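You operate a simulated robot arm through the tools that you are given. There is no shell and no other tool.

Carry out the task below with a simulated robot arm. There is one attempt and no reset: what you move stays moved.

## Task
Work one dab of rose tint into the base on the slab till no streaks show.
Fine: at the weighing bench; use the green spatula and put it back; open the tint tub and close it again; leave the other spatula, tub and jars.

Only the result counts: the job must be done as asked and must still hold three seconds after the hand-in. Knocking over, shifting, dropping, spilling or breaking anything else fails it.

## Robot
A 7-joint arm with a two-finger parallel gripper, fixed in place. Base frame: the origin is on the floor under the middle of its stand, x ahead of it, y to its left, z up; the work surface is at about z = 900. Lengths are in mm, angles in degrees, forces in N, time in s.
It reaches about 1247 mm from its shoulder. Its first joint turns from -132.0 to 132.0 degrees. Payload 3.91 kg.
The TCP is the grasp point between the finger pads, 30 mm short of the fingertips. In the tool frame z runs along the fingers and y along their closing line. Largest opening 110 mm; finger width 20, thickness 10; the body of the gripper, 48 by 112 mm, starts 55 mm behind the TCP.
Orientation is told as [roll, pitch, yaw] about the base's x, y, z axes, in that order, counted from this pose: with the fingers straight down and closing along the base's y, the tool's x points along the base's -x, its y along +y and its z along -z.

## Interface
- The arm moves only by the tool move_arm. Its argument "moves" is a list of rows, each a list of 7 numbers: the shift along the tool's x, y, z in units of 20 mm (1.0 is 20 mm), then the turn, a rotation vector about the tool's x, y, z in units of 8 degrees (1.0 is 8 degrees), then the gripper command, from -1 (shut) to 1 (fully open), values between in proportion. In form: [[dx, dy, dz, wx, wy, wz, fingers], ...]. A call has 1 to 20 rows; each row shifts and turns the commanded pose from where the row before left it, along the tool's axes as they then stand. A call with a number of a shift or a turn outside -1 to 1 is refused whole. Each row takes 0.2 s and may step no farther than 50 mm and 8.6 degrees from the row before; otherwise, or with a gripper value out of range, the whole call is refused. A pose out of reach is approached as far as the arm can. The call stops where the force on the tool passes 40 N (or 10 N more than at its start, if that is more) or the arm is blocked; 0.2 s more then pass. The fingers move at their own pace (about 108 mm/s each) and stop on an object; they squeeze with about 35 N. The grip force told is the motor's: it shows also when the fingers shut on nothing. Time passes only in rows, and 0.2 s behind the last, so rows that do not move let the fingers close. The reply holds the time, the measured pose of the TCP, the force on the tool along the base axes, the opening and the grip force, in the units named above and with some noise, with the torque about the TCP (base axes, N m) and any sound that the robot's microphone picked up, and new pictures: "show" is both (left out), scene, wrist or none.
- Cameras (640 x 400 px; columns grow to the right, rows downward): "scene" is fixed at [400.4, -651.4, 1493.6]; the picture's right is [1.00, -0.01, 0.00], its down [-0.00, -0.25, -0.97] and it looks along [0.01, 0.97, -0.25] (base axes); focal length 318 px, centre (320, 200). "wrist" rides on the gripper at [72, 17, -103] in the tool frame; the picture's right is [-0.23, 0.97, 0.00], its down [-0.76, -0.18, -0.62] and it looks along [-0.61, -0.14, 0.78] (tool axes); focal length 222 px, centre (320, 200). There is no depth. A picture from a camera that has moved, and an enlarged one, comes with that camera's place and axes in the base frame and with its lens.
- close_up(camera, box): a new picture of the part [left, top, right, bottom] of that camera's present view, enlarged. It takes no simulated time.
- sign_off(): hands the job in; it is judged then, once.

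Places have to be worked out from the pictures, the camera data and where the tool is seen. Open the gripper and draw the arm clear of the work before you hand the job in, unless the task says otherwise.

The tools are called after "Request:" as name(argument=value, ...) on one line, values as JSON. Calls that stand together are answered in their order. move_arm: Moves the arm, as the interface text tells. Its arguments: {"type":"object","properties":{"moves":{"type":"array"},"show":{"type":"string","enum":["both","scene","wrist","none"]}},"required":["moves"]} The other tools are called the same way: close_up (camera, box) takes an enlarged picture of a part of a camera's view; sign_off () hands the job in.

At the start:

```text
time: 0.0
ee_pos: [372.2, 546.5, 1242.1]
tool_rot: [0.0, 0.0, 0.0]
contact_force: [-0.4, 0.5, -0.3]
torque: [0.01, -0.02, -0.01]
grip_width: 109.9
gripper_force: 0.1
```

scene: 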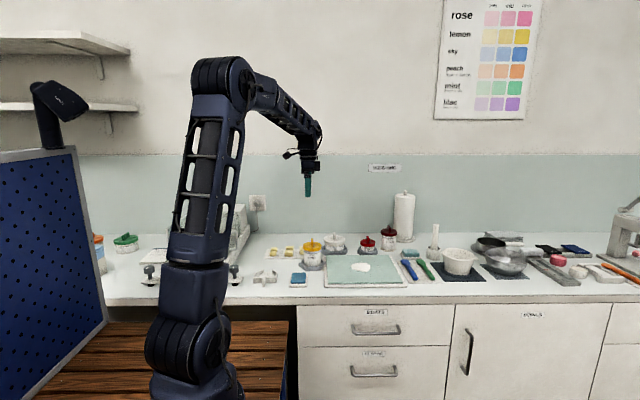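
wrist: 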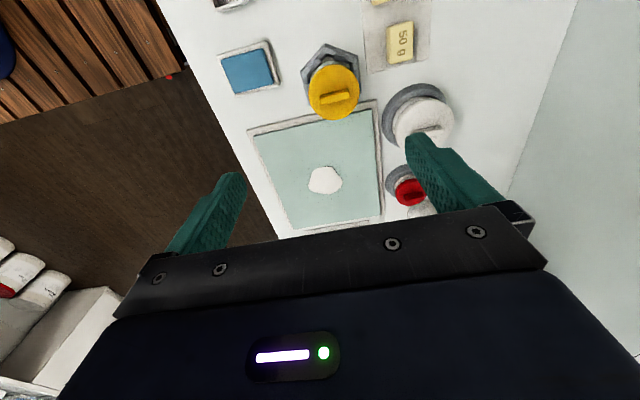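

I'll begin by looking closely at the bench to identify the tubs, spatulas and slab before moving anything.

Request:
close_up(camera="scene", box=[260, 210, 420, 310])

Request:
close_up(camera="scene", box=[380, 210, 540, 310])

Request:
close_up(camera="wrist", box=[200, 20, 520, 220])

Request:
close_up(camera="scene", box=[430, 0, 550, 120])

```text
4.00 times, centred on (340, 260) of scene
camera zoom: at [400.4, -651.4, 1493.6], right [1.0, -0.01, 0.0], down [0.0, -0.25, -0.97], along [0.01, 0.97, -0.25], focal length 1273 px, centre (240, -40)
```

zoom: 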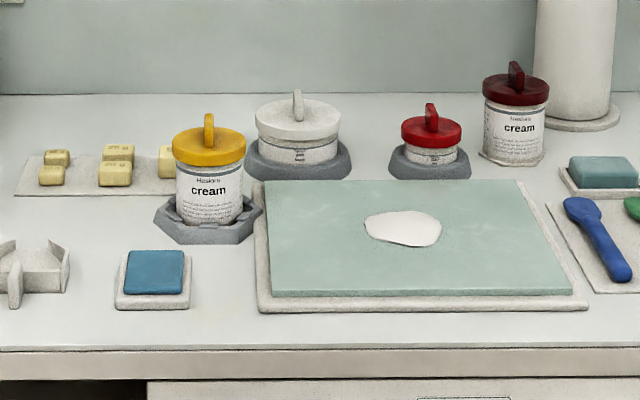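

```text
4.00 times, centred on (460, 260) of scene
camera zoom: at [400.4, -651.4, 1493.6], right [1.0, -0.01, 0.0], down [0.0, -0.25, -0.97], along [0.01, 0.97, -0.25], focal length 1273 px, centre (-240, -40)
```

zoom: 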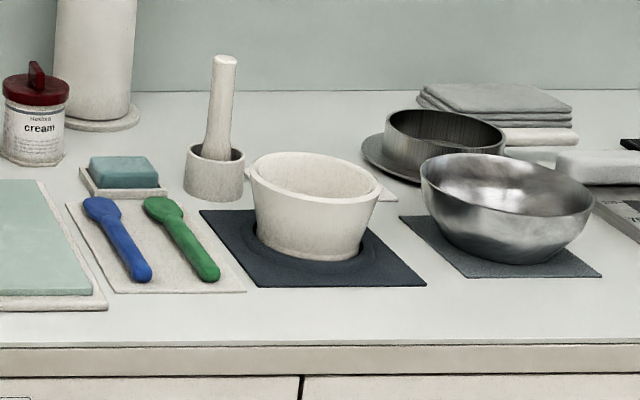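

```text
2.00 times, centred on (360, 120) of wrist
camera zoom: at [299.2, 563.2, 1347.2], right [0.23, 0.97, 0.0], down [0.76, -0.18, 0.62], along [0.61, -0.14, -0.78], focal length 444 px, centre (240, 360)
```

zoom: 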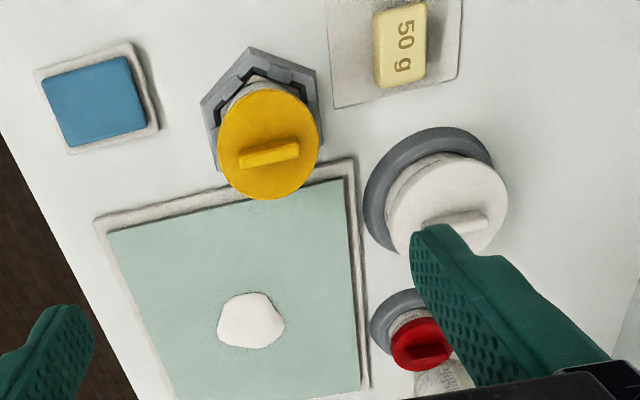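

```text
3.33 times, centred on (490, 60) of scene
camera zoom: at [400.4, -651.4, 1493.6], right [1.0, -0.01, 0.0], down [0.0, -0.25, -0.97], along [0.01, 0.97, -0.25], focal length 1061 px, centre (-247, 667)
```

zoom: 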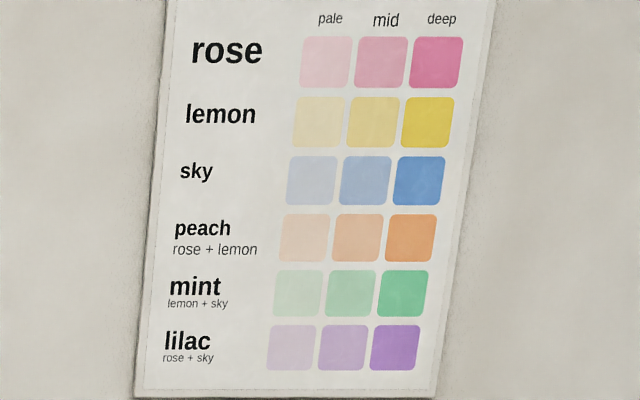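

The pictures show a red-lidded and a white-lidded tub in grey holders, plus yellow and dark-red cream jars, and the green spatula right of the blue one. I'll zoom in further to read the labels before choosing.

Request:
close_up(camera="scene", box=[315, 225, 400, 260])

Request:
close_up(camera="scene", box=[355, 232, 383, 258])

Request:
close_up(camera="scene", box=[390, 250, 450, 290])

Request:
close_up(camera="scene", box=[320, 230, 350, 258])

```text
7.53 times, centred on (358, 242) of scene
camera zoom: at [400.4, -651.4, 1493.6], right [1.0, -0.01, 0.0], down [0.0, -0.25, -0.97], along [0.01, 0.97, -0.25], focal length 2397 px, centre (38, -120)
```

zoom: 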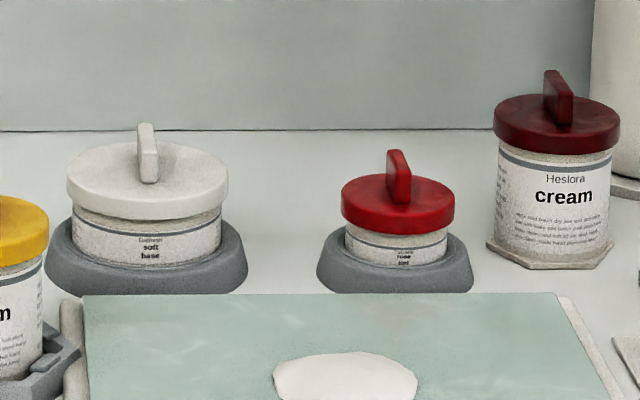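

```text
15.38 times, centred on (369, 245) of scene
camera zoom: at [400.4, -651.4, 1493.6], right [1.0, -0.01, 0.0], down [0.0, -0.25, -0.97], along [0.01, 0.97, -0.25], focal length 4897 px, centre (-434, -492)
```

zoom: 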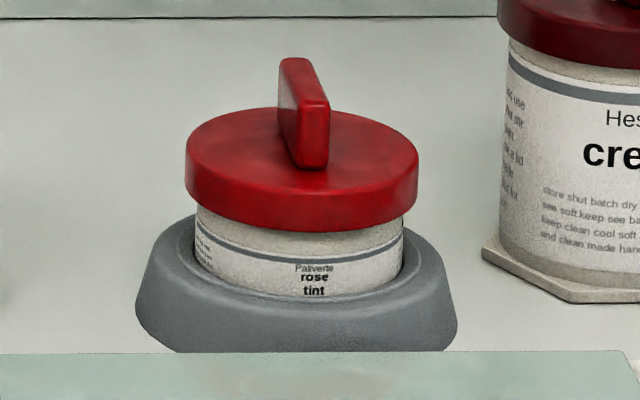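

```text
10.00 times, centred on (420, 270) of scene
camera zoom: at [400.4, -651.4, 1493.6], right [1.0, -0.01, 0.0], down [0.0, -0.25, -0.97], along [0.01, 0.97, -0.25], focal length 3183 px, centre (-680, -500)
```

zoom: 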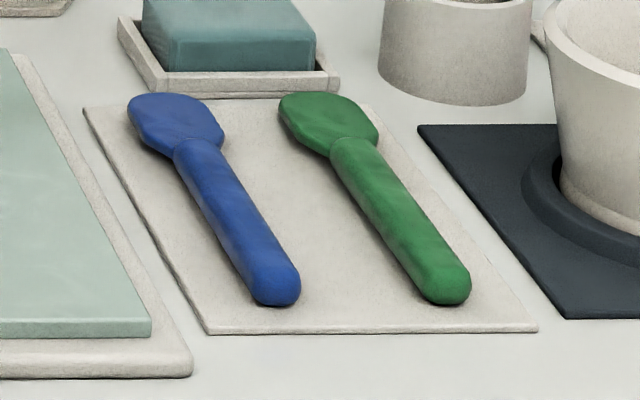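

```text
14.29 times, centred on (335, 244) of scene
camera zoom: at [400.4, -651.4, 1493.6], right [1.0, -0.01, 0.0], down [0.0, -0.25, -0.97], along [0.01, 0.97, -0.25], focal length 4547 px, centre (106, -429)
```

zoom: 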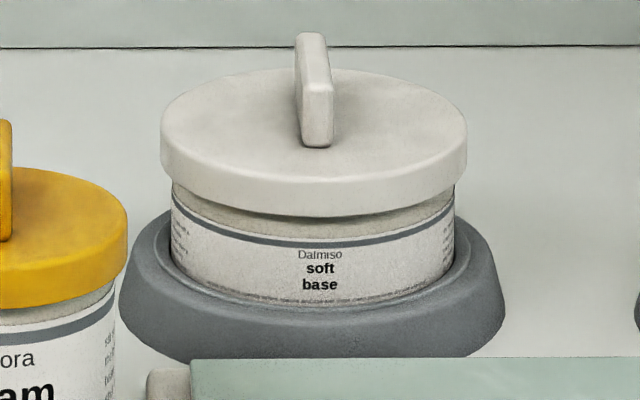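

The red-lidded tub is labelled "rose tint", the white one "soft base", and the green spatula lies at about x≈835, y≈420–590. I estimate the rose tub at about (631, 692), lid top z≈950, so I'll move above and beside it for a better look.

Request:
move_arm(moves=[[-1, 0.6, 0.2, 0, 0, 0, 1], [-1, 0.6, 0.2, 0, 0, 0, 1], [-1, 0.6, 0.2, 0, 0, 0, 1], [-1, 0.6, 0.2, 0, 0, 0, 1], [-1, 0.6, 0.2, 0, 0, 0, 1], [-1, 0.6, 0.2, 0, 0, 0, 1], [-1, 0.6, 0.2, 0, 0, 0, 1], [-1, 0.6, 0.2, 0, 0, 0, 1], [-1, 0.6, 0.2, 0, 0, 0, 1], [-1, 0.6, 0.2, 0, 0, 0, 1], [-1, 0.6, 0.2, 0, 0, 0, 1]])

```text
time: 2.4
ee_pos: [592.5, 677.8, 1198.2]
tool_rot: [0.1, 0.0, 0.0]
contact_force: [-0.2, -0.7, 1.5]
torque: [0.02, 0.0, 0.02]
grip_width: 110.1
gripper_force: 0.1
camera wrist: at [519.2, 694.2, 1304.0], right [0.23, 0.97, 0.0], down [0.76, -0.18, 0.62], along [0.61, -0.14, -0.78], focal length 222 px, centre (320, 200)
```

scene: 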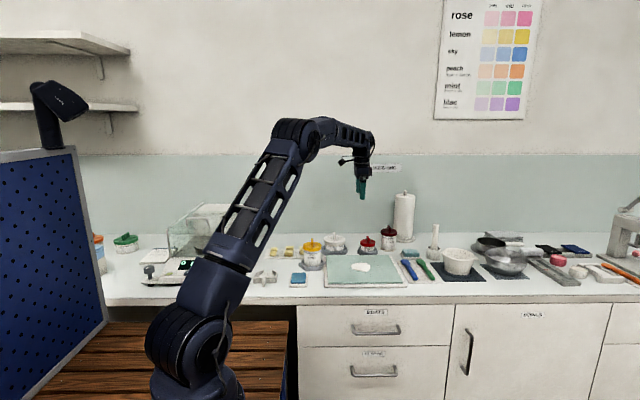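
wrist: 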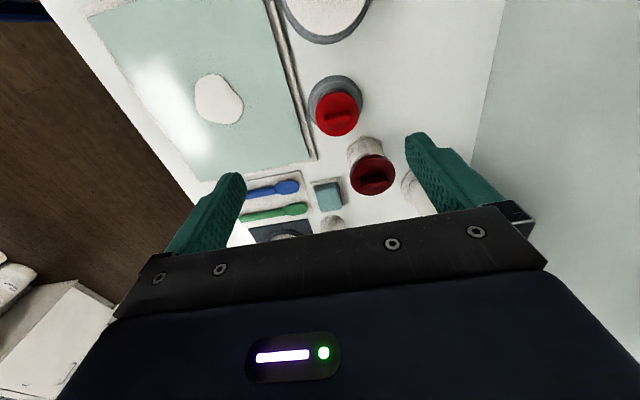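

The rose tub now shows clearly in the wrist view, at about (633, 695). I'll zoom in on it, the slab and the spatulas for accurate positions.

Request:
close_up(camera="wrist", box=[280, 50, 420, 220])

Request:
close_up(camera="wrist", box=[220, 160, 360, 240])

Request:
close_up(camera="wrist", box=[80, 0, 340, 190])

```text
2.35 times, centred on (350, 135) of wrist
camera zoom: at [519.2, 694.2, 1304.0], right [0.23, 0.97, 0.0], down [0.76, -0.18, 0.62], along [0.61, -0.14, -0.78], focal length 523 px, centre (249, 353)
```

zoom: 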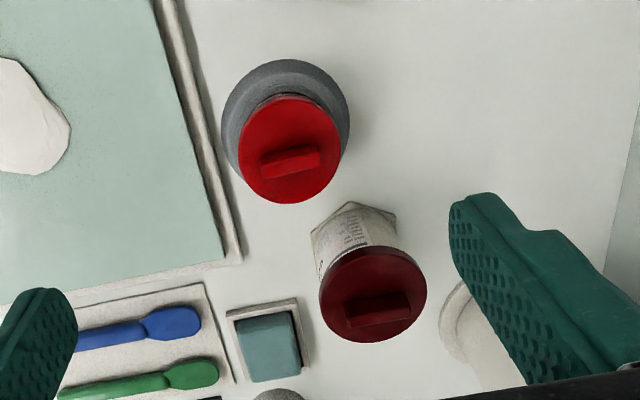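

```text
4.57 times, centred on (290, 200) of wrist
camera zoom: at [519.2, 694.2, 1304.0], right [0.23, 0.97, 0.0], down [0.76, -0.18, 0.62], along [0.61, -0.14, -0.78], focal length 1015 px, centre (457, 200)
```

zoom: 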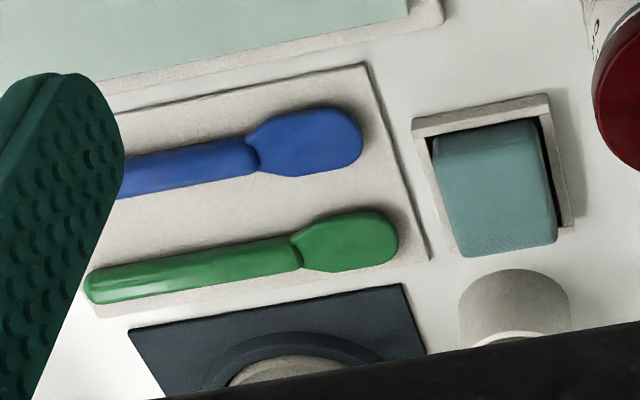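

```text
2.11 times, centred on (210, 95) of wrist
camera zoom: at [519.2, 694.2, 1304.0], right [0.23, 0.97, 0.0], down [0.76, -0.18, 0.62], along [0.61, -0.14, -0.78], focal length 468 px, centre (552, 421)
```

zoom: 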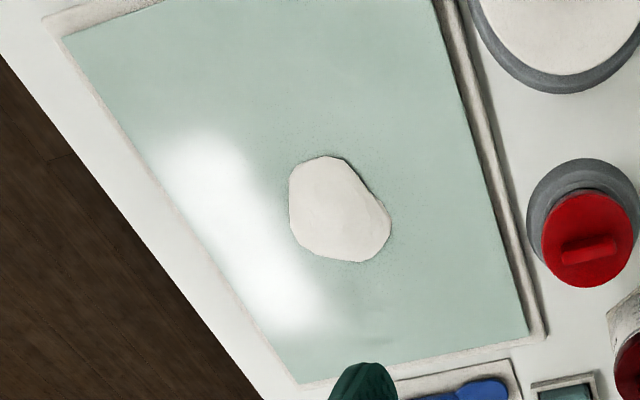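

The rose lid is centred near (635, 696), with its grip bar running along y. I'll turn the gripper 90° so the fingers close across the bar, part-close it, and come down to a safe height above for a closer check.

Request:
move_arm(moves=[[0, 0, 0, 0, 0, -1, 0.0], [0, 0, 0, 0, 0, -1, 0.0], [0, 0, 0, 0, 0, -1, 0.0], [0, 0, 0, 0, 0, -1, 0.0], [0, 0, 0, 0, 0, -1, 0.0], [0, 0, 0, 0, 0, -1, 0.0], [0, 0, 0, 0, 0, -1, 0.0], [0, 0, 0, 0, 0, -1, 0.0], [0, 0, 0, 0, 0, -1, 0.0], [0, 0, 0, 0, 0, -1, 0.0], [0, 0, 0, 0, 0, -1, 0.0], [0, 0, 0, 0, 0, -0.25, 0.0], [-0.45, -1, 1, 0, 0, 0, 0.0], [-0.45, -1, 1, 0, 0, 0, 0.0], [0, 0, 1, 0, 0, 0, 0.0], [0, 0, 1, 0, 0, 0, 0.0], [0, 0, 1, 0, 0, 0, 0.0]])

```text
time: 6.0
ee_pos: [632.4, 696.6, 1098.1]
tool_rot: [0.1, -0.1, 90.1]
contact_force: [-0.8, -0.7, 0.7]
torque: [0.02, 0.0, -0.01]
grip_width: 55.2
gripper_force: 0.0
camera wrist: at [615.3, 622.9, 1203.6], right [-0.97, 0.23, 0.0], down [0.18, 0.76, 0.62], along [0.14, 0.61, -0.78], focal length 222 px, centre (320, 200)
```

scene: 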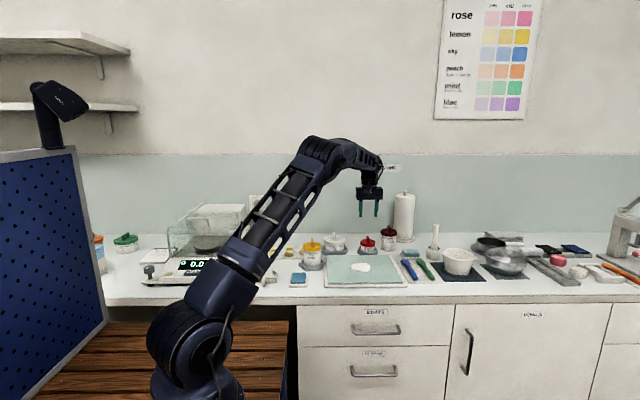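
wrist: 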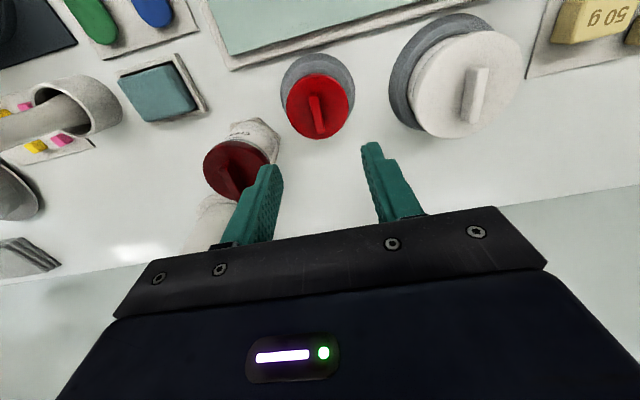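

The gripper is lined up over the rose tub and the jar to its right is clear. I'll zoom both views to refine the knob's offset from the tool axis.

Request:
close_up(camera="wrist", box=[260, 40, 380, 150])

Request:
close_up(camera="scene", box=[340, 190, 400, 260])

```text
3.64 times, centred on (320, 95) of wrist
camera zoom: at [615.3, 622.9, 1203.6], right [-0.97, 0.23, 0.0], down [0.18, 0.76, 0.62], along [0.14, 0.61, -0.78], focal length 808 px, centre (320, 582)
```

zoom: 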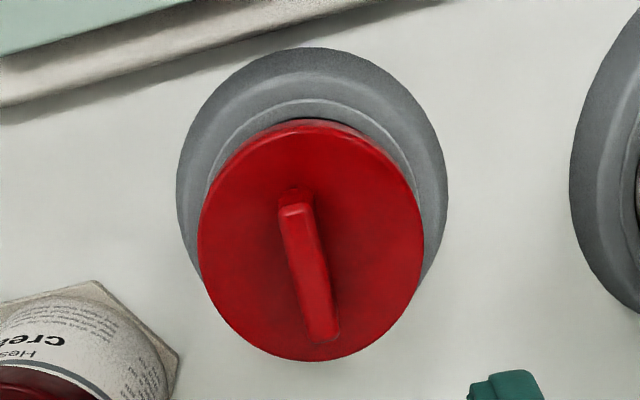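

```text
5.71 times, centred on (370, 225) of scene
camera zoom: at [400.4, -651.4, 1493.6], right [1.0, -0.01, 0.0], down [0.0, -0.25, -0.97], along [0.01, 0.97, -0.25], focal length 1819 px, centre (34, 57)
```

zoom: 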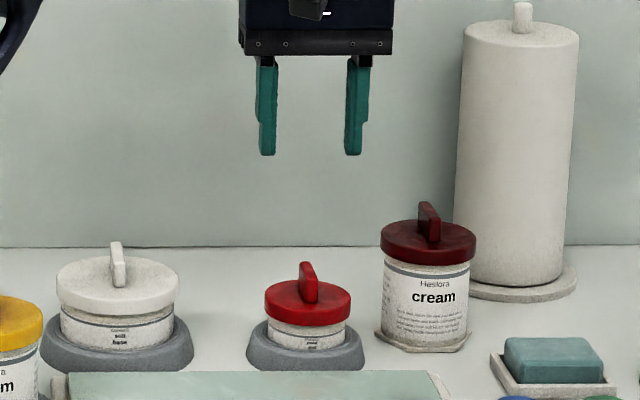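

Comparing both views, the lid centre is at about (635, 694) and the bar lies exactly along y. I'll lower straight over it to TCP z≈982, with the fingers 40 mm open either side of the bar.

Request:
move_arm(moves=[[0.1, -0.14, 1, 0, 0, 0, -0.27], [0, 0, 1, 0, 0, 0, -0.27], [0, 0, 1, 0, 0, 0, -0.27], [0, 0, 1, 0, 0, 0, -0.27], [0, 0, 0.9, 0, 0, 0, -0.27], [0, 0, 0.9, 0, 0, 0, -0.27]])

Request:
close_up(camera="scene", box=[350, 215, 390, 260])

```text
time: 7.4
ee_pos: [634.2, 695.7, 982.0]
tool_rot: [0.0, -0.1, 90.0]
contact_force: [0.1, -1.8, 5.8]
torque: [-0.05, 0.02, 0.0]
grip_width: 40.1
gripper_force: 0.1
camera wrist: at [617.8, 622.0, 1087.8], right [-0.97, 0.23, 0.0], down [0.18, 0.76, 0.62], along [0.14, 0.61, -0.78], focal length 222 px, centre (320, 200)
```

scene: 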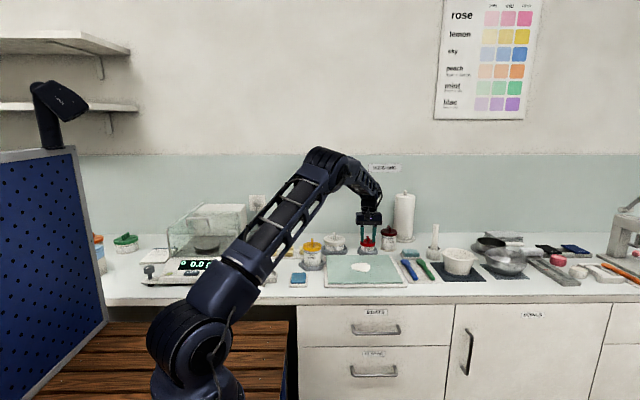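
wrist: 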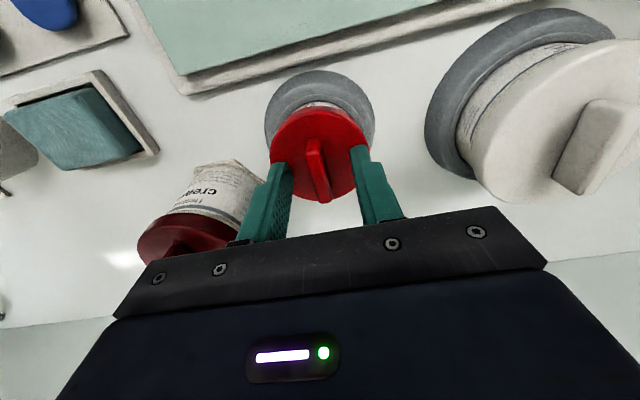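

```text
8.89 times, centred on (370, 238) of scene
camera zoom: at [400.4, -651.4, 1493.6], right [1.0, -0.01, 0.0], down [0.0, -0.25, -0.97], along [0.01, 0.97, -0.25], focal length 2830 px, centre (-124, -133)
```

zoom: 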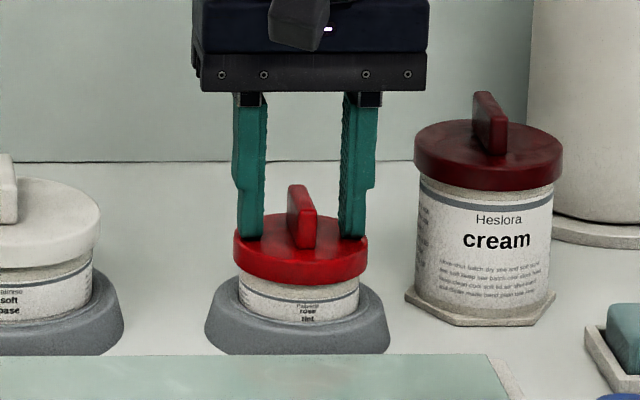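

The fingers straddle the bar with the tips just above the lid. I'll close on it now and check the grip width.

Request:
move_arm(moves=[[0, 0, 0, 0, 0, 0, -1], [0, 0, 0, 0, 0, 0, -1], [0, 0, 0, 0, 0, 0, -1]], show="wrist")

Request:
close_up(camera="scene", box=[350, 215, 390, 260])

```text
time: 8.2
ee_pos: [635.9, 695.4, 984.4]
tool_rot: [0.0, -0.1, 90.0]
contact_force: [2.4, 2.4, 7.9]
torque: [0.17, -0.04, -0.02]
grip_width: 8.3
gripper_force: 35.1
camera wrist: at [617.9, 622.0, 1087.9], right [-0.97, 0.23, 0.0], down [0.18, 0.76, 0.62], along [0.14, 0.61, -0.78], focal length 222 px, centre (320, 200)
```

wrist: 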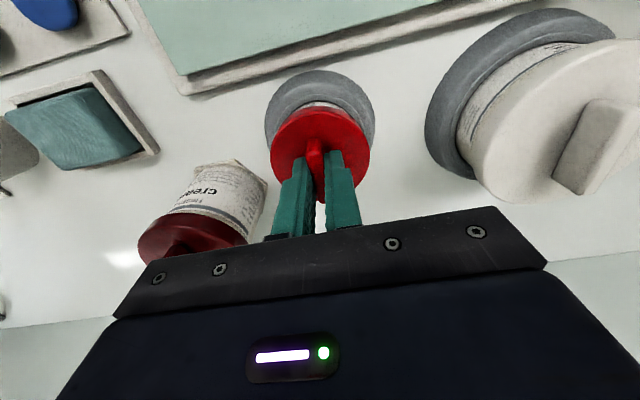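

```text
8.89 times, centred on (370, 238) of scene
camera zoom: at [400.4, -651.4, 1493.6], right [1.0, -0.01, 0.0], down [0.0, -0.25, -0.97], along [0.01, 0.97, -0.25], focal length 2830 px, centre (-124, -133)
```

zoom: 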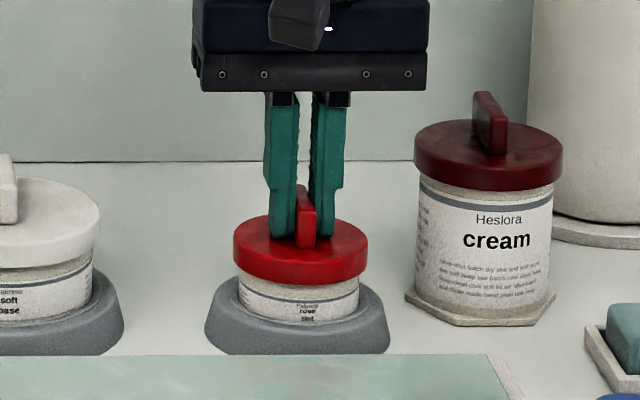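

The bar is held at 8.3 mm. I'll try a very small lift first (3 mm) and read the force to learn whether the lid pulls off or needs a twist.

Request:
move_arm(moves=[[0, 0, -0.08, 0, 0, 0, -1], [0, 0, -0.08, 0, 0, 0, -1]], show="none")

Request:
close_up(camera="scene", box=[350, 215, 390, 260])

```text
time: 8.8
ee_pos: [634.1, 694.9, 985.7]
tool_rot: [0.0, 0.1, 90.0]
contact_force: [-0.1, 0.0, 0.3]
torque: [0.02, -0.01, 0.01]
grip_width: 8.4
gripper_force: 34.9
heard: snap
```

```text
8.89 times, centred on (370, 238) of scene
camera zoom: at [400.4, -651.4, 1493.6], right [1.0, -0.01, 0.0], down [0.0, -0.25, -0.97], along [0.01, 0.97, -0.25], focal length 2830 px, centre (-124, -133)
```

zoom: 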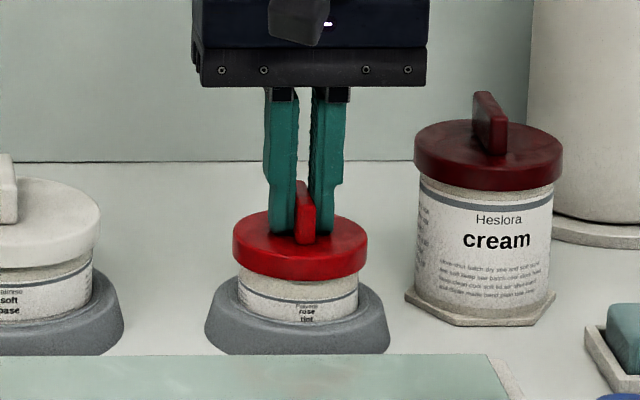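

A snap was heard, the force fell to about zero, and the lid rose while the tub stayed, so it's a snap-on lid. I'll keep lifting straight up, slowly, and check the tub stays in its holder.

Request:
move_arm(moves=[[0, 0, -0.3, 0, 0, 0, -1], [0, 0, -0.5, 0, 0, 0, -1], [0, 0, -0.5, 0, 0, 0, -1], [0, 0, -0.7, 0, 0, 0, -1], [0, 0, -0.8, 0, 0, 0, -1]], show="wrist")

Request:
close_up(camera="scene", box=[350, 215, 390, 260])

```text
time: 10.0
ee_pos: [635.1, 694.5, 1041.6]
tool_rot: [-0.1, 0.0, 90.0]
contact_force: [1.6, 0.3, 0.5]
torque: [0.02, 0.0, -0.01]
grip_width: 8.2
gripper_force: 35.0
camera wrist: at [618.0, 622.5, 1146.7], right [-0.97, 0.23, 0.0], down [0.18, 0.76, 0.62], along [0.14, 0.61, -0.78], focal length 222 px, centre (320, 200)
```

wrist: 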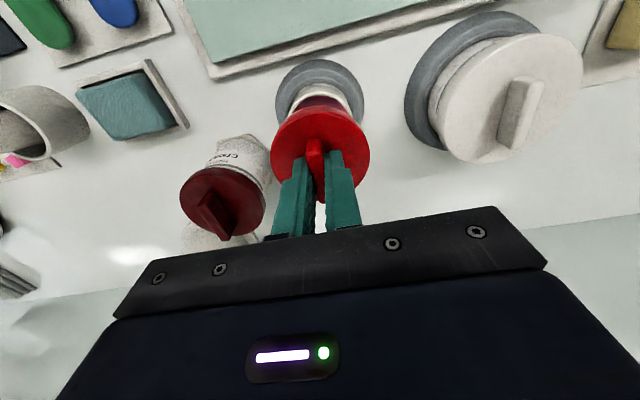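

```text
8.89 times, centred on (370, 238) of scene
camera zoom: at [400.4, -651.4, 1493.6], right [1.0, -0.01, 0.0], down [0.0, -0.25, -0.97], along [0.01, 0.97, -0.25], focal length 2830 px, centre (-124, -133)
```

zoom: 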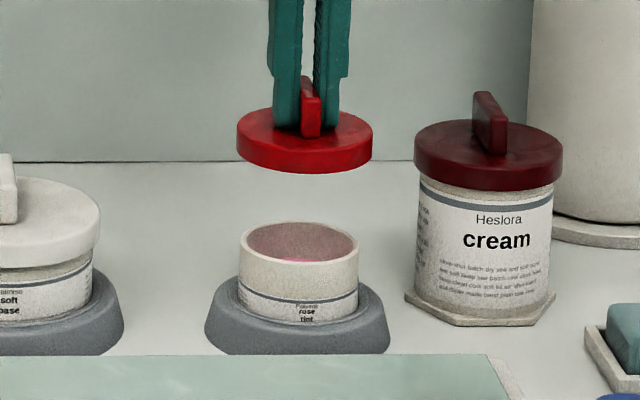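

The lid is off cleanly, the tub stayed in its holder and pink tint shows inside. I'll carry the lid to the free bench spot behind, between the two tubs (about 580, 800), and check before lowering.

Request:
move_arm(moves=[[-0.5, 0.25, 0, 0, 0, 0, -1], [-0.95, 0.5, 0, 0, 0, 0, -1], [-0.95, 0.5, 0, 0, 0, 0, -1], [-0.95, 0.5, 0, 0, 0, 0, -1], [-0.95, 0.5, 0, 0, 0, 0, -1], [-0.95, 0.5, 0, 0, 0, 0, -1]])

Request:
close_up(camera="scene", box=[310, 195, 410, 260])

```text
time: 11.4
ee_pos: [579.2, 799.4, 1039.9]
tool_rot: [0.0, 0.0, 89.8]
contact_force: [-0.1, 0.6, 0.6]
torque: [0.03, 0.03, 0.01]
grip_width: 8.1
gripper_force: 35.0
camera wrist: at [563.1, 726.7, 1145.9], right [-0.97, 0.23, 0.0], down [0.18, 0.76, 0.62], along [0.14, 0.61, -0.78], focal length 222 px, centre (320, 200)
```

scene: 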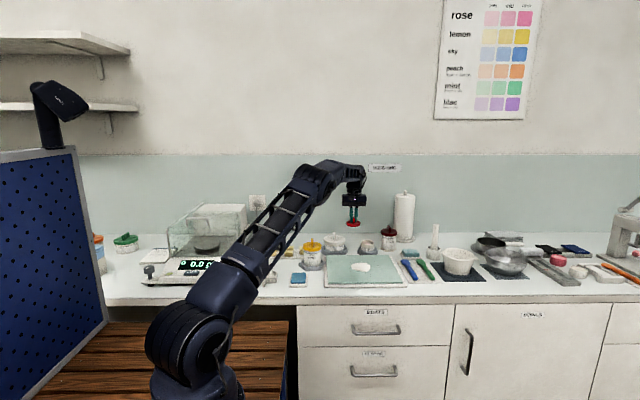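
wrist: 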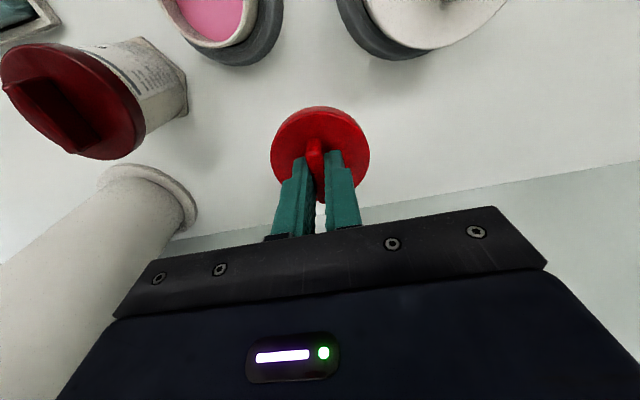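

```text
6.15 times, centred on (360, 228) of scene
camera zoom: at [400.4, -651.4, 1493.6], right [1.0, -0.01, 0.0], down [0.0, -0.25, -0.97], along [0.01, 0.97, -0.25], focal length 1959 px, centre (74, 31)
```

zoom: 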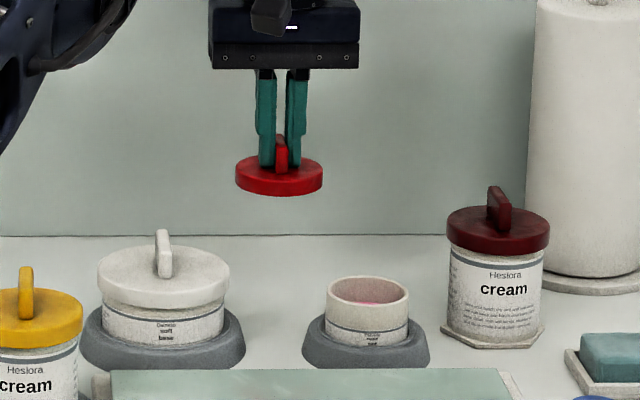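

The spot below is clear bench. I'll lower the lid, slowing down as it nears the surface, and watch for contact.

Request:
move_arm(moves=[[0, 0, 1, 0, 0, 0, -1], [0, 0, 1, 0, 0, 0, -1], [0, 0, 1, 0, 0, 0, -1], [0, 0, 0.5, 0, 0, 0, -1], [0, 0, 0.2, 0, 0, 0, -1]], show="none")

Request:
close_up(camera="scene", box=[330, 210, 380, 260])

```text
time: 12.6
ee_pos: [580.4, 800.6, 969.1]
tool_rot: [0.0, 0.0, 90.0]
contact_force: [-0.3, 0.1, -0.4]
torque: [-0.03, 0.02, -0.02]
grip_width: 8.1
gripper_force: 35.1
```

```text
8.00 times, centred on (355, 235) of scene
camera zoom: at [400.4, -651.4, 1493.6], right [1.0, -0.01, 0.0], down [0.0, -0.25, -0.97], along [0.01, 0.97, -0.25], focal length 2547 px, centre (40, -80)
```

zoom: 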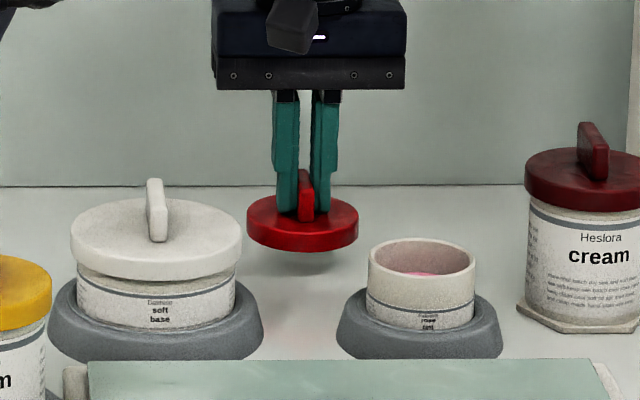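

The lid hovers above the bench with its shadow below. I'll step down in 2 mm rows, checking the force.

Request:
move_arm(moves=[[0, 0, 0.1, 0, 0, 0, -1], [0, 0, 0.1, 0, 0, 0, -1], [0, 0, 0.1, 0, 0, 0, -1], [0, 0, 0.1, 0, 0, 0, -1]], show="none")

Request:
close_up(camera="scene", box=[330, 210, 380, 260])

```text
time: 13.6
ee_pos: [580.2, 798.4, 960.0]
tool_rot: [0.0, 0.0, 90.0]
contact_force: [0.2, 0.9, 0.5]
torque: [0.01, -0.01, -0.01]
grip_width: 8.3
gripper_force: 34.7
```

```text
8.00 times, centred on (355, 235) of scene
camera zoom: at [400.4, -651.4, 1493.6], right [1.0, -0.01, 0.0], down [0.0, -0.25, -0.97], along [0.01, 0.97, -0.25], focal length 2547 px, centre (40, -80)
```

zoom: 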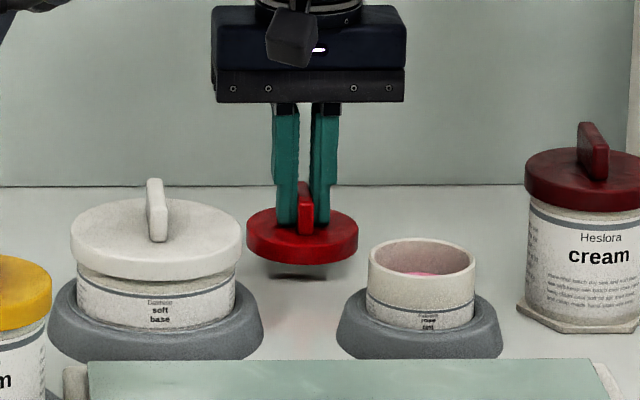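

Still no contact, with a small gap left to the shadow. I'll continue down a few millimetres at a time.

Request:
move_arm(moves=[[0, 0, 0.1, 0, 0, 0, -1], [0, 0, 0.1, 0, 0, 0, -1], [0, 0, 0.1, 0, 0, 0, -1]], show="none")

Request:
close_up(camera="scene", box=[335, 220, 375, 260])

```text
time: 14.4
ee_pos: [580.3, 799.7, 953.4]
tool_rot: [0.0, 0.0, 90.0]
contact_force: [0.1, -0.3, 0.2]
torque: [0.01, -0.03, 0.01]
grip_width: 8.1
gripper_force: 34.8
```

```text
10.00 times, centred on (355, 240) of scene
camera zoom: at [400.4, -651.4, 1493.6], right [1.0, -0.01, 0.0], down [0.0, -0.25, -0.97], along [0.01, 0.97, -0.25], focal length 3183 px, centre (-30, -200)
```

zoom: 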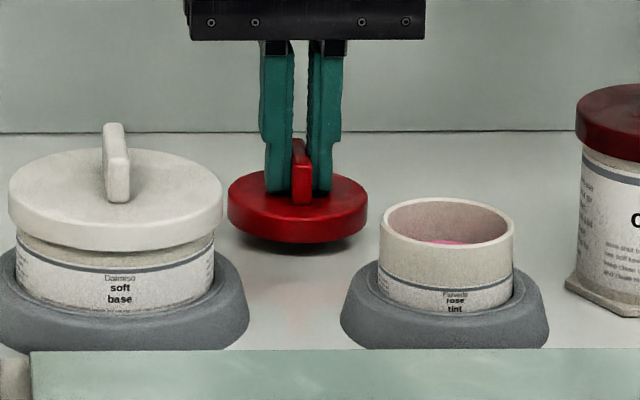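

Only a thin gap remains under the lid. I'll step down 1 mm at a time and stop at the first sign of contact.

Request:
move_arm(moves=[[0, 0, 0.05, 0, 0, 0, -1], [0, 0, 0.05, 0, 0, 0, -1], [0, 0, 0.05, 0, 0, 0, -1]], show="none")

Request:
close_up(camera="scene", box=[345, 230, 370, 250])

```text
time: 15.2
ee_pos: [580.0, 800.3, 951.1]
tool_rot: [0.1, 0.0, 90.0]
contact_force: [0.5, -0.3, -0.4]
torque: [-0.03, -0.01, 0.01]
grip_width: 8.6
gripper_force: 35.4
```

```text
16.00 times, centred on (358, 240) of scene
camera zoom: at [400.4, -651.4, 1493.6], right [1.0, -0.01, 0.0], down [0.0, -0.25, -0.97], along [0.01, 0.97, -0.25], focal length 5093 px, centre (-280, -440)
```

zoom: 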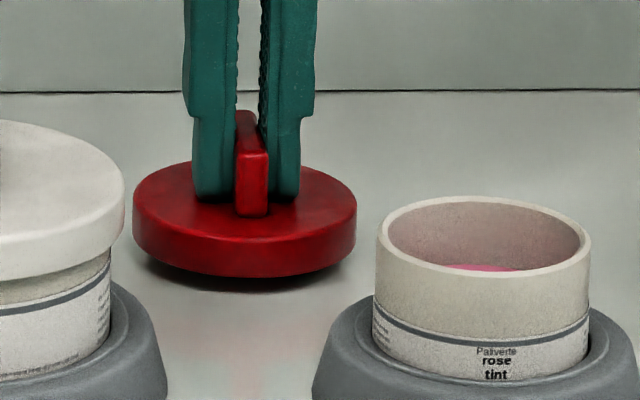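

Still no contact; a few more 1 mm steps.

Request:
move_arm(moves=[[0, 0, 0.05, 0, 0, 0, -1], [0, 0, 0.05, 0, 0, 0, -1], [0, 0, 0.05, 0, 0, 0, -1]], show="none")

Request:
close_up(camera="scene", box=[345, 230, 370, 250])

```text
time: 16.0
ee_pos: [579.9, 799.4, 947.0]
tool_rot: [0.0, 0.0, 90.0]
contact_force: [-0.1, 0.3, 0.1]
torque: [0.0, 0.02, 0.01]
grip_width: 8.3
gripper_force: 35.4
```

```text
16.00 times, centred on (358, 240) of scene
camera zoom: at [400.4, -651.4, 1493.6], right [1.0, -0.01, 0.0], down [0.0, -0.25, -0.97], along [0.01, 0.97, -0.25], focal length 5093 px, centre (-280, -440)
```

zoom: 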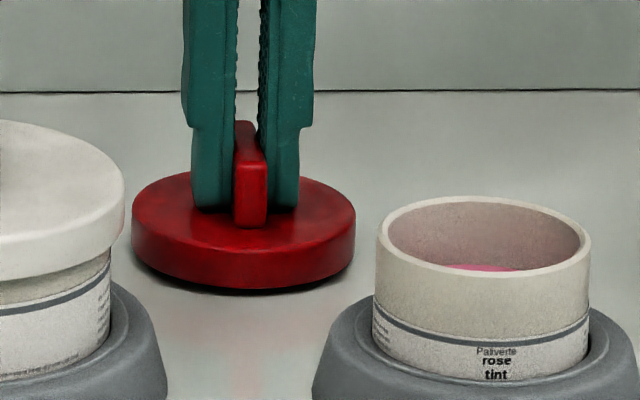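

The lid is practically on the bench. Two more 1 mm steps to feel contact.

Request:
move_arm(moves=[[0, 0, 0.05, 0, 0, 0, -1], [0, 0, 0.05, 0, 0, 0, -1]], show="none")

Request:
close_up(camera="scene", box=[345, 230, 370, 250])

```text
time: 16.6
ee_pos: [579.5, 800.6, 944.0]
tool_rot: [-0.1, 0.0, 89.9]
contact_force: [0.0, 0.4, 0.3]
torque: [0.02, 0.0, -0.01]
grip_width: 8.2
gripper_force: 34.7
```

```text
16.00 times, centred on (358, 240) of scene
camera zoom: at [400.4, -651.4, 1493.6], right [1.0, -0.01, 0.0], down [0.0, -0.25, -0.97], along [0.01, 0.97, -0.25], focal length 5093 px, centre (-280, -440)
```

zoom: 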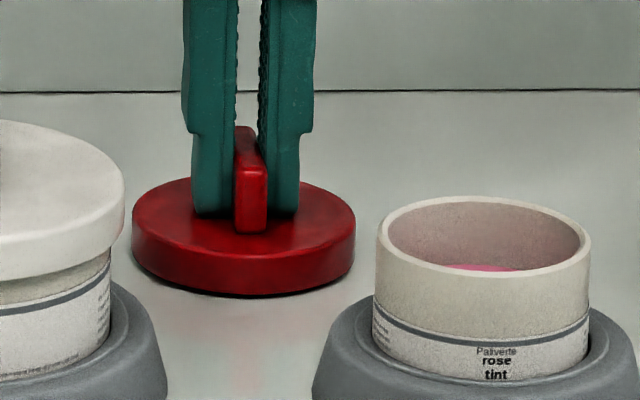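

Still no load; the lid keeps moving freely. Two more 1 mm steps.

Request:
move_arm(moves=[[0, 0, 0.05, 0, 0, 0, -1], [0, 0, 0.05, 0, 0, 0, -1]], show="none")

Request:
close_up(camera="scene", box=[345, 230, 370, 250])

```text
time: 17.2
ee_pos: [580.4, 801.3, 943.3]
tool_rot: [-0.1, -0.1, 90.1]
contact_force: [-0.1, -0.6, 0.4]
torque: [-0.02, -0.03, 0.01]
grip_width: 8.3
gripper_force: 34.9
```

```text
16.00 times, centred on (358, 240) of scene
camera zoom: at [400.4, -651.4, 1493.6], right [1.0, -0.01, 0.0], down [0.0, -0.25, -0.97], along [0.01, 0.97, -0.25], focal length 5093 px, centre (-280, -440)
```

zoom: 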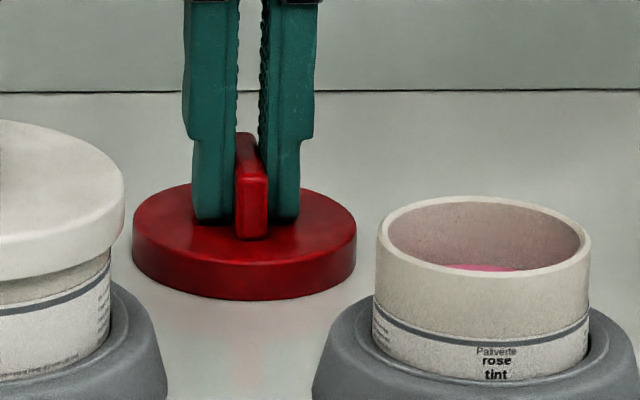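

The lid moved down again with no load, so I'll keep stepping gently.

Request:
move_arm(moves=[[0, 0, 0.05, 0, 0, 0, -1], [0, 0, 0.05, 0, 0, 0, -1]], show="none")

Request:
close_up(camera="scene", box=[345, 230, 370, 250])

```text
time: 17.8
ee_pos: [580.8, 798.7, 942.4]
tool_rot: [-0.1, -0.1, 90.0]
contact_force: [0.8, -2.0, 12.0]
torque: [-0.24, 0.0, 0.01]
grip_width: 8.2
gripper_force: 34.9
```

```text
16.00 times, centred on (358, 240) of scene
camera zoom: at [400.4, -651.4, 1493.6], right [1.0, -0.01, 0.0], down [0.0, -0.25, -0.97], along [0.01, 0.97, -0.25], focal length 5093 px, centre (-280, -440)
```

zoom: 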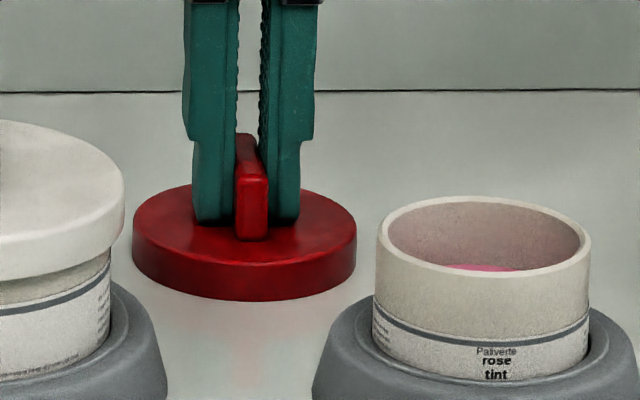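

Contact: 12 N upward, so the lid sits on the bench (grip height z≈942.5 there). I'll relieve the load, open the fingers, and rise straight up.

Request:
move_arm(moves=[[0, 0, -0.05, 0, 0, 0, -1], [0, 0, 0, 0, 0, 0, -0.3], [0, 0, 0, 0, 0, 0, -0.3], [0, 0, 0, 0, 0, 0, -0.3], [0, 0, -0.5, 0, 0, 0, -0.3], [0, 0, -1, 0, 0, 0, -0.3], [0, 0, -1, 0, 0, 0, -0.3], [0, 0, -1, 0, 0, 0, -0.3], [0, 0, -1, 0, 0, 0, -0.3], [0, 0, -1, 0, 0, 0, -0.3]])

Request:
close_up(camera="scene", box=[310, 195, 410, 260])

Request:
close_up(camera="wrist", box=[120, 0, 440, 200])

```text
time: 20.0
ee_pos: [579.9, 800.4, 1052.1]
tool_rot: [0.0, 0.0, 90.0]
contact_force: [-0.3, -0.1, 0.0]
torque: [0.01, -0.04, 0.02]
grip_width: 38.7
gripper_force: 0.0
camera wrist: at [563.3, 727.0, 1157.3], right [-0.97, 0.23, 0.0], down [0.18, 0.76, 0.62], along [0.14, 0.61, -0.78], focal length 222 px, centre (320, 200)
```

scene: 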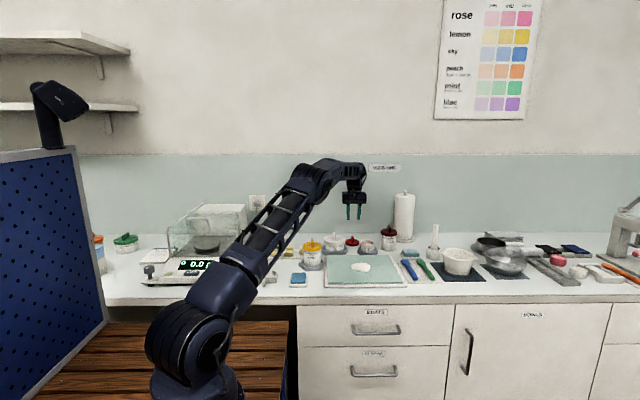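
wrist: 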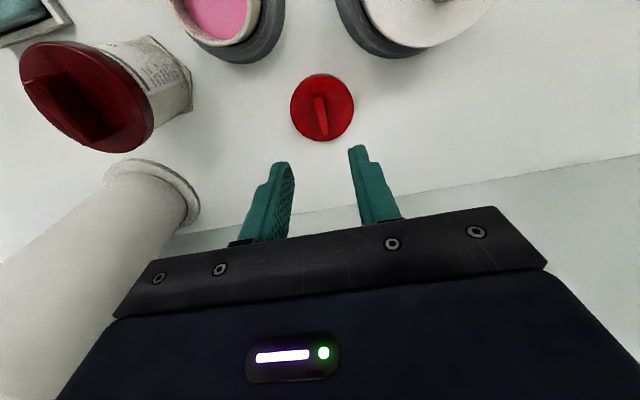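

```text
6.15 times, centred on (360, 228) of scene
camera zoom: at [400.4, -651.4, 1493.6], right [1.0, -0.01, 0.0], down [0.0, -0.25, -0.97], along [0.01, 0.97, -0.25], focal length 1959 px, centre (74, 31)
```

zoom: 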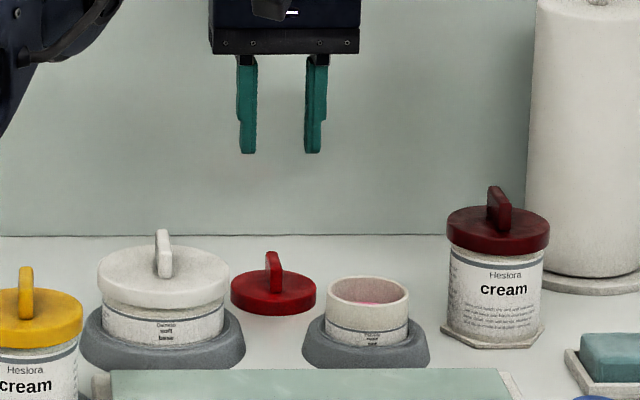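

```text
2.00 times, centred on (280, 100) of wrist
camera zoom: at [563.3, 727.0, 1157.3], right [-0.97, 0.23, 0.0], down [0.18, 0.76, 0.62], along [0.14, 0.61, -0.78], focal length 444 px, centre (400, 400)
```

zoom: 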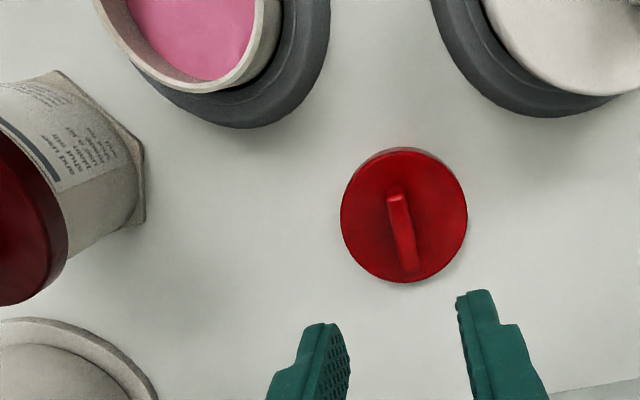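

The lid rests flat behind the tubs and the tub is open, showing pink tint. Now I'll rise and move over to the green spatula (about x 838, y 470) for a look before grasping.

Request:
move_arm(moves=[[0, 0, -1, 0, 0, 0, -0.3], [0, 0, -1, 0, 0, 0, -0.3], [0, 0, -1, 0, 0, 0, -0.3], [0.97, -0.76, -0.5, 0, 0, 0, -0.3], [0.97, -0.76, 0, 0, 0, 0, -0.3], [0.97, -0.76, 0, 0, 0, 0, -0.3], [0.97, -0.76, 0, 0, 0, 0, -0.3], [0.97, -0.76, 0, 0, 0, 0, -0.3], [0.97, -0.76, 0, 0, 0, 0, -0.3], [0.97, -0.76, 0, 0, 0, 0, -0.3], [0.97, -0.76, 0, 0, 0, 0, -0.3], [0.97, -0.76, 0, 0, 0, 0, -0.3], [0.97, -0.76, 0, 0, 0, 0, -0.3], [0.97, -0.76, 0, 0, 0, 0, -0.3], [0.97, -0.76, 0, 0, 0, 0, -0.3], [0.97, -0.76, 0, 0, 0, 0, -0.3], [0.97, -0.76, 0, 0, 0, 0, -0.3], [0.97, -0.76, 0, 0, 0, 0, -0.3], [0.97, -0.76, 0, 0, 0, 0, -0.3]])

Request:
close_up(camera="wrist", box=[200, 0, 440, 200])

Request:
close_up(camera="scene", box=[390, 190, 470, 300])

```text
time: 24.0
ee_pos: [822.1, 490.0, 1121.2]
tool_rot: [0.1, 0.0, 90.0]
contact_force: [-0.8, 0.9, -0.8]
torque: [-0.02, -0.06, -0.03]
grip_width: 38.4
gripper_force: 0.1
camera wrist: at [805.3, 416.1, 1227.3], right [-0.97, 0.23, 0.0], down [0.18, 0.76, 0.62], along [0.14, 0.61, -0.78], focal length 222 px, centre (320, 200)
```

scene: 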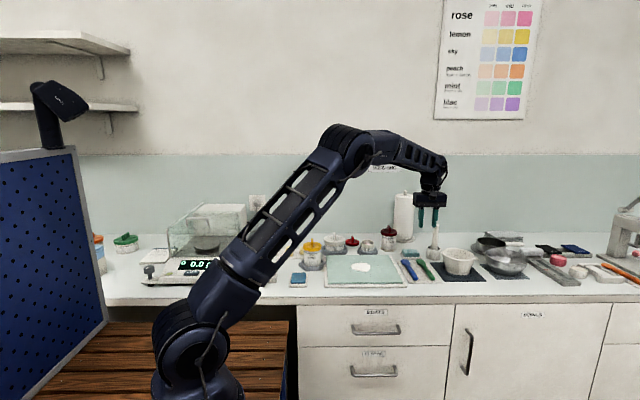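
wrist: 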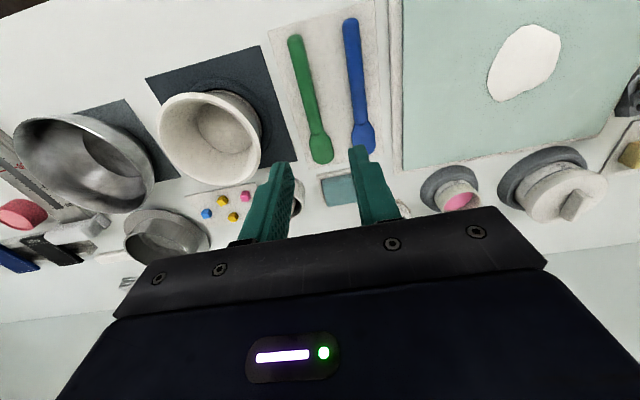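

```text
2.00 times, centred on (320, 100) of wrist
camera zoom: at [805.3, 416.1, 1227.3], right [-0.97, 0.23, 0.0], down [0.18, 0.76, 0.62], along [0.14, 0.61, -0.78], focal length 444 px, centre (320, 400)
```

zoom: 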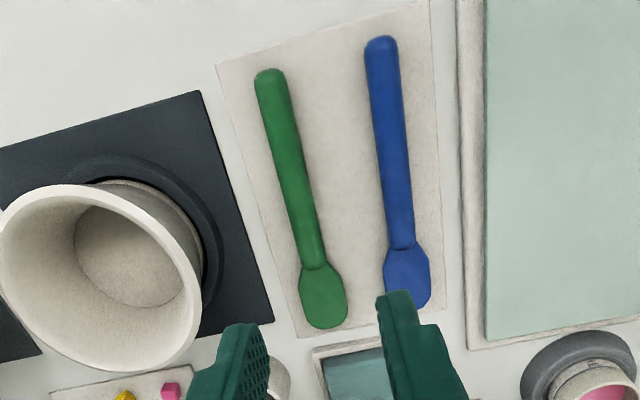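

```text
3.64 times, centred on (430, 245) of scene
camera zoom: at [400.4, -651.4, 1493.6], right [1.0, -0.01, 0.0], down [0.0, -0.25, -0.97], along [0.01, 0.97, -0.25], focal length 1158 px, centre (-80, 36)
```

zoom: 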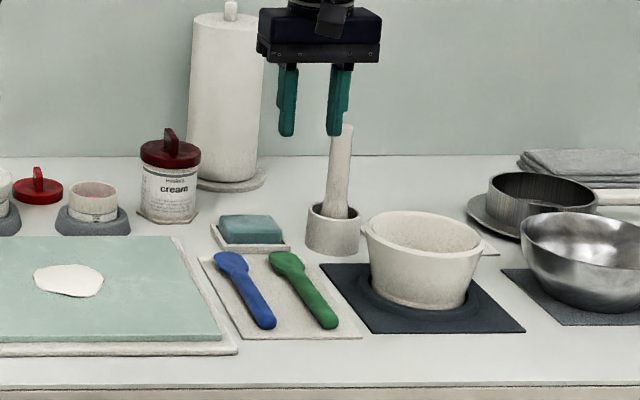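

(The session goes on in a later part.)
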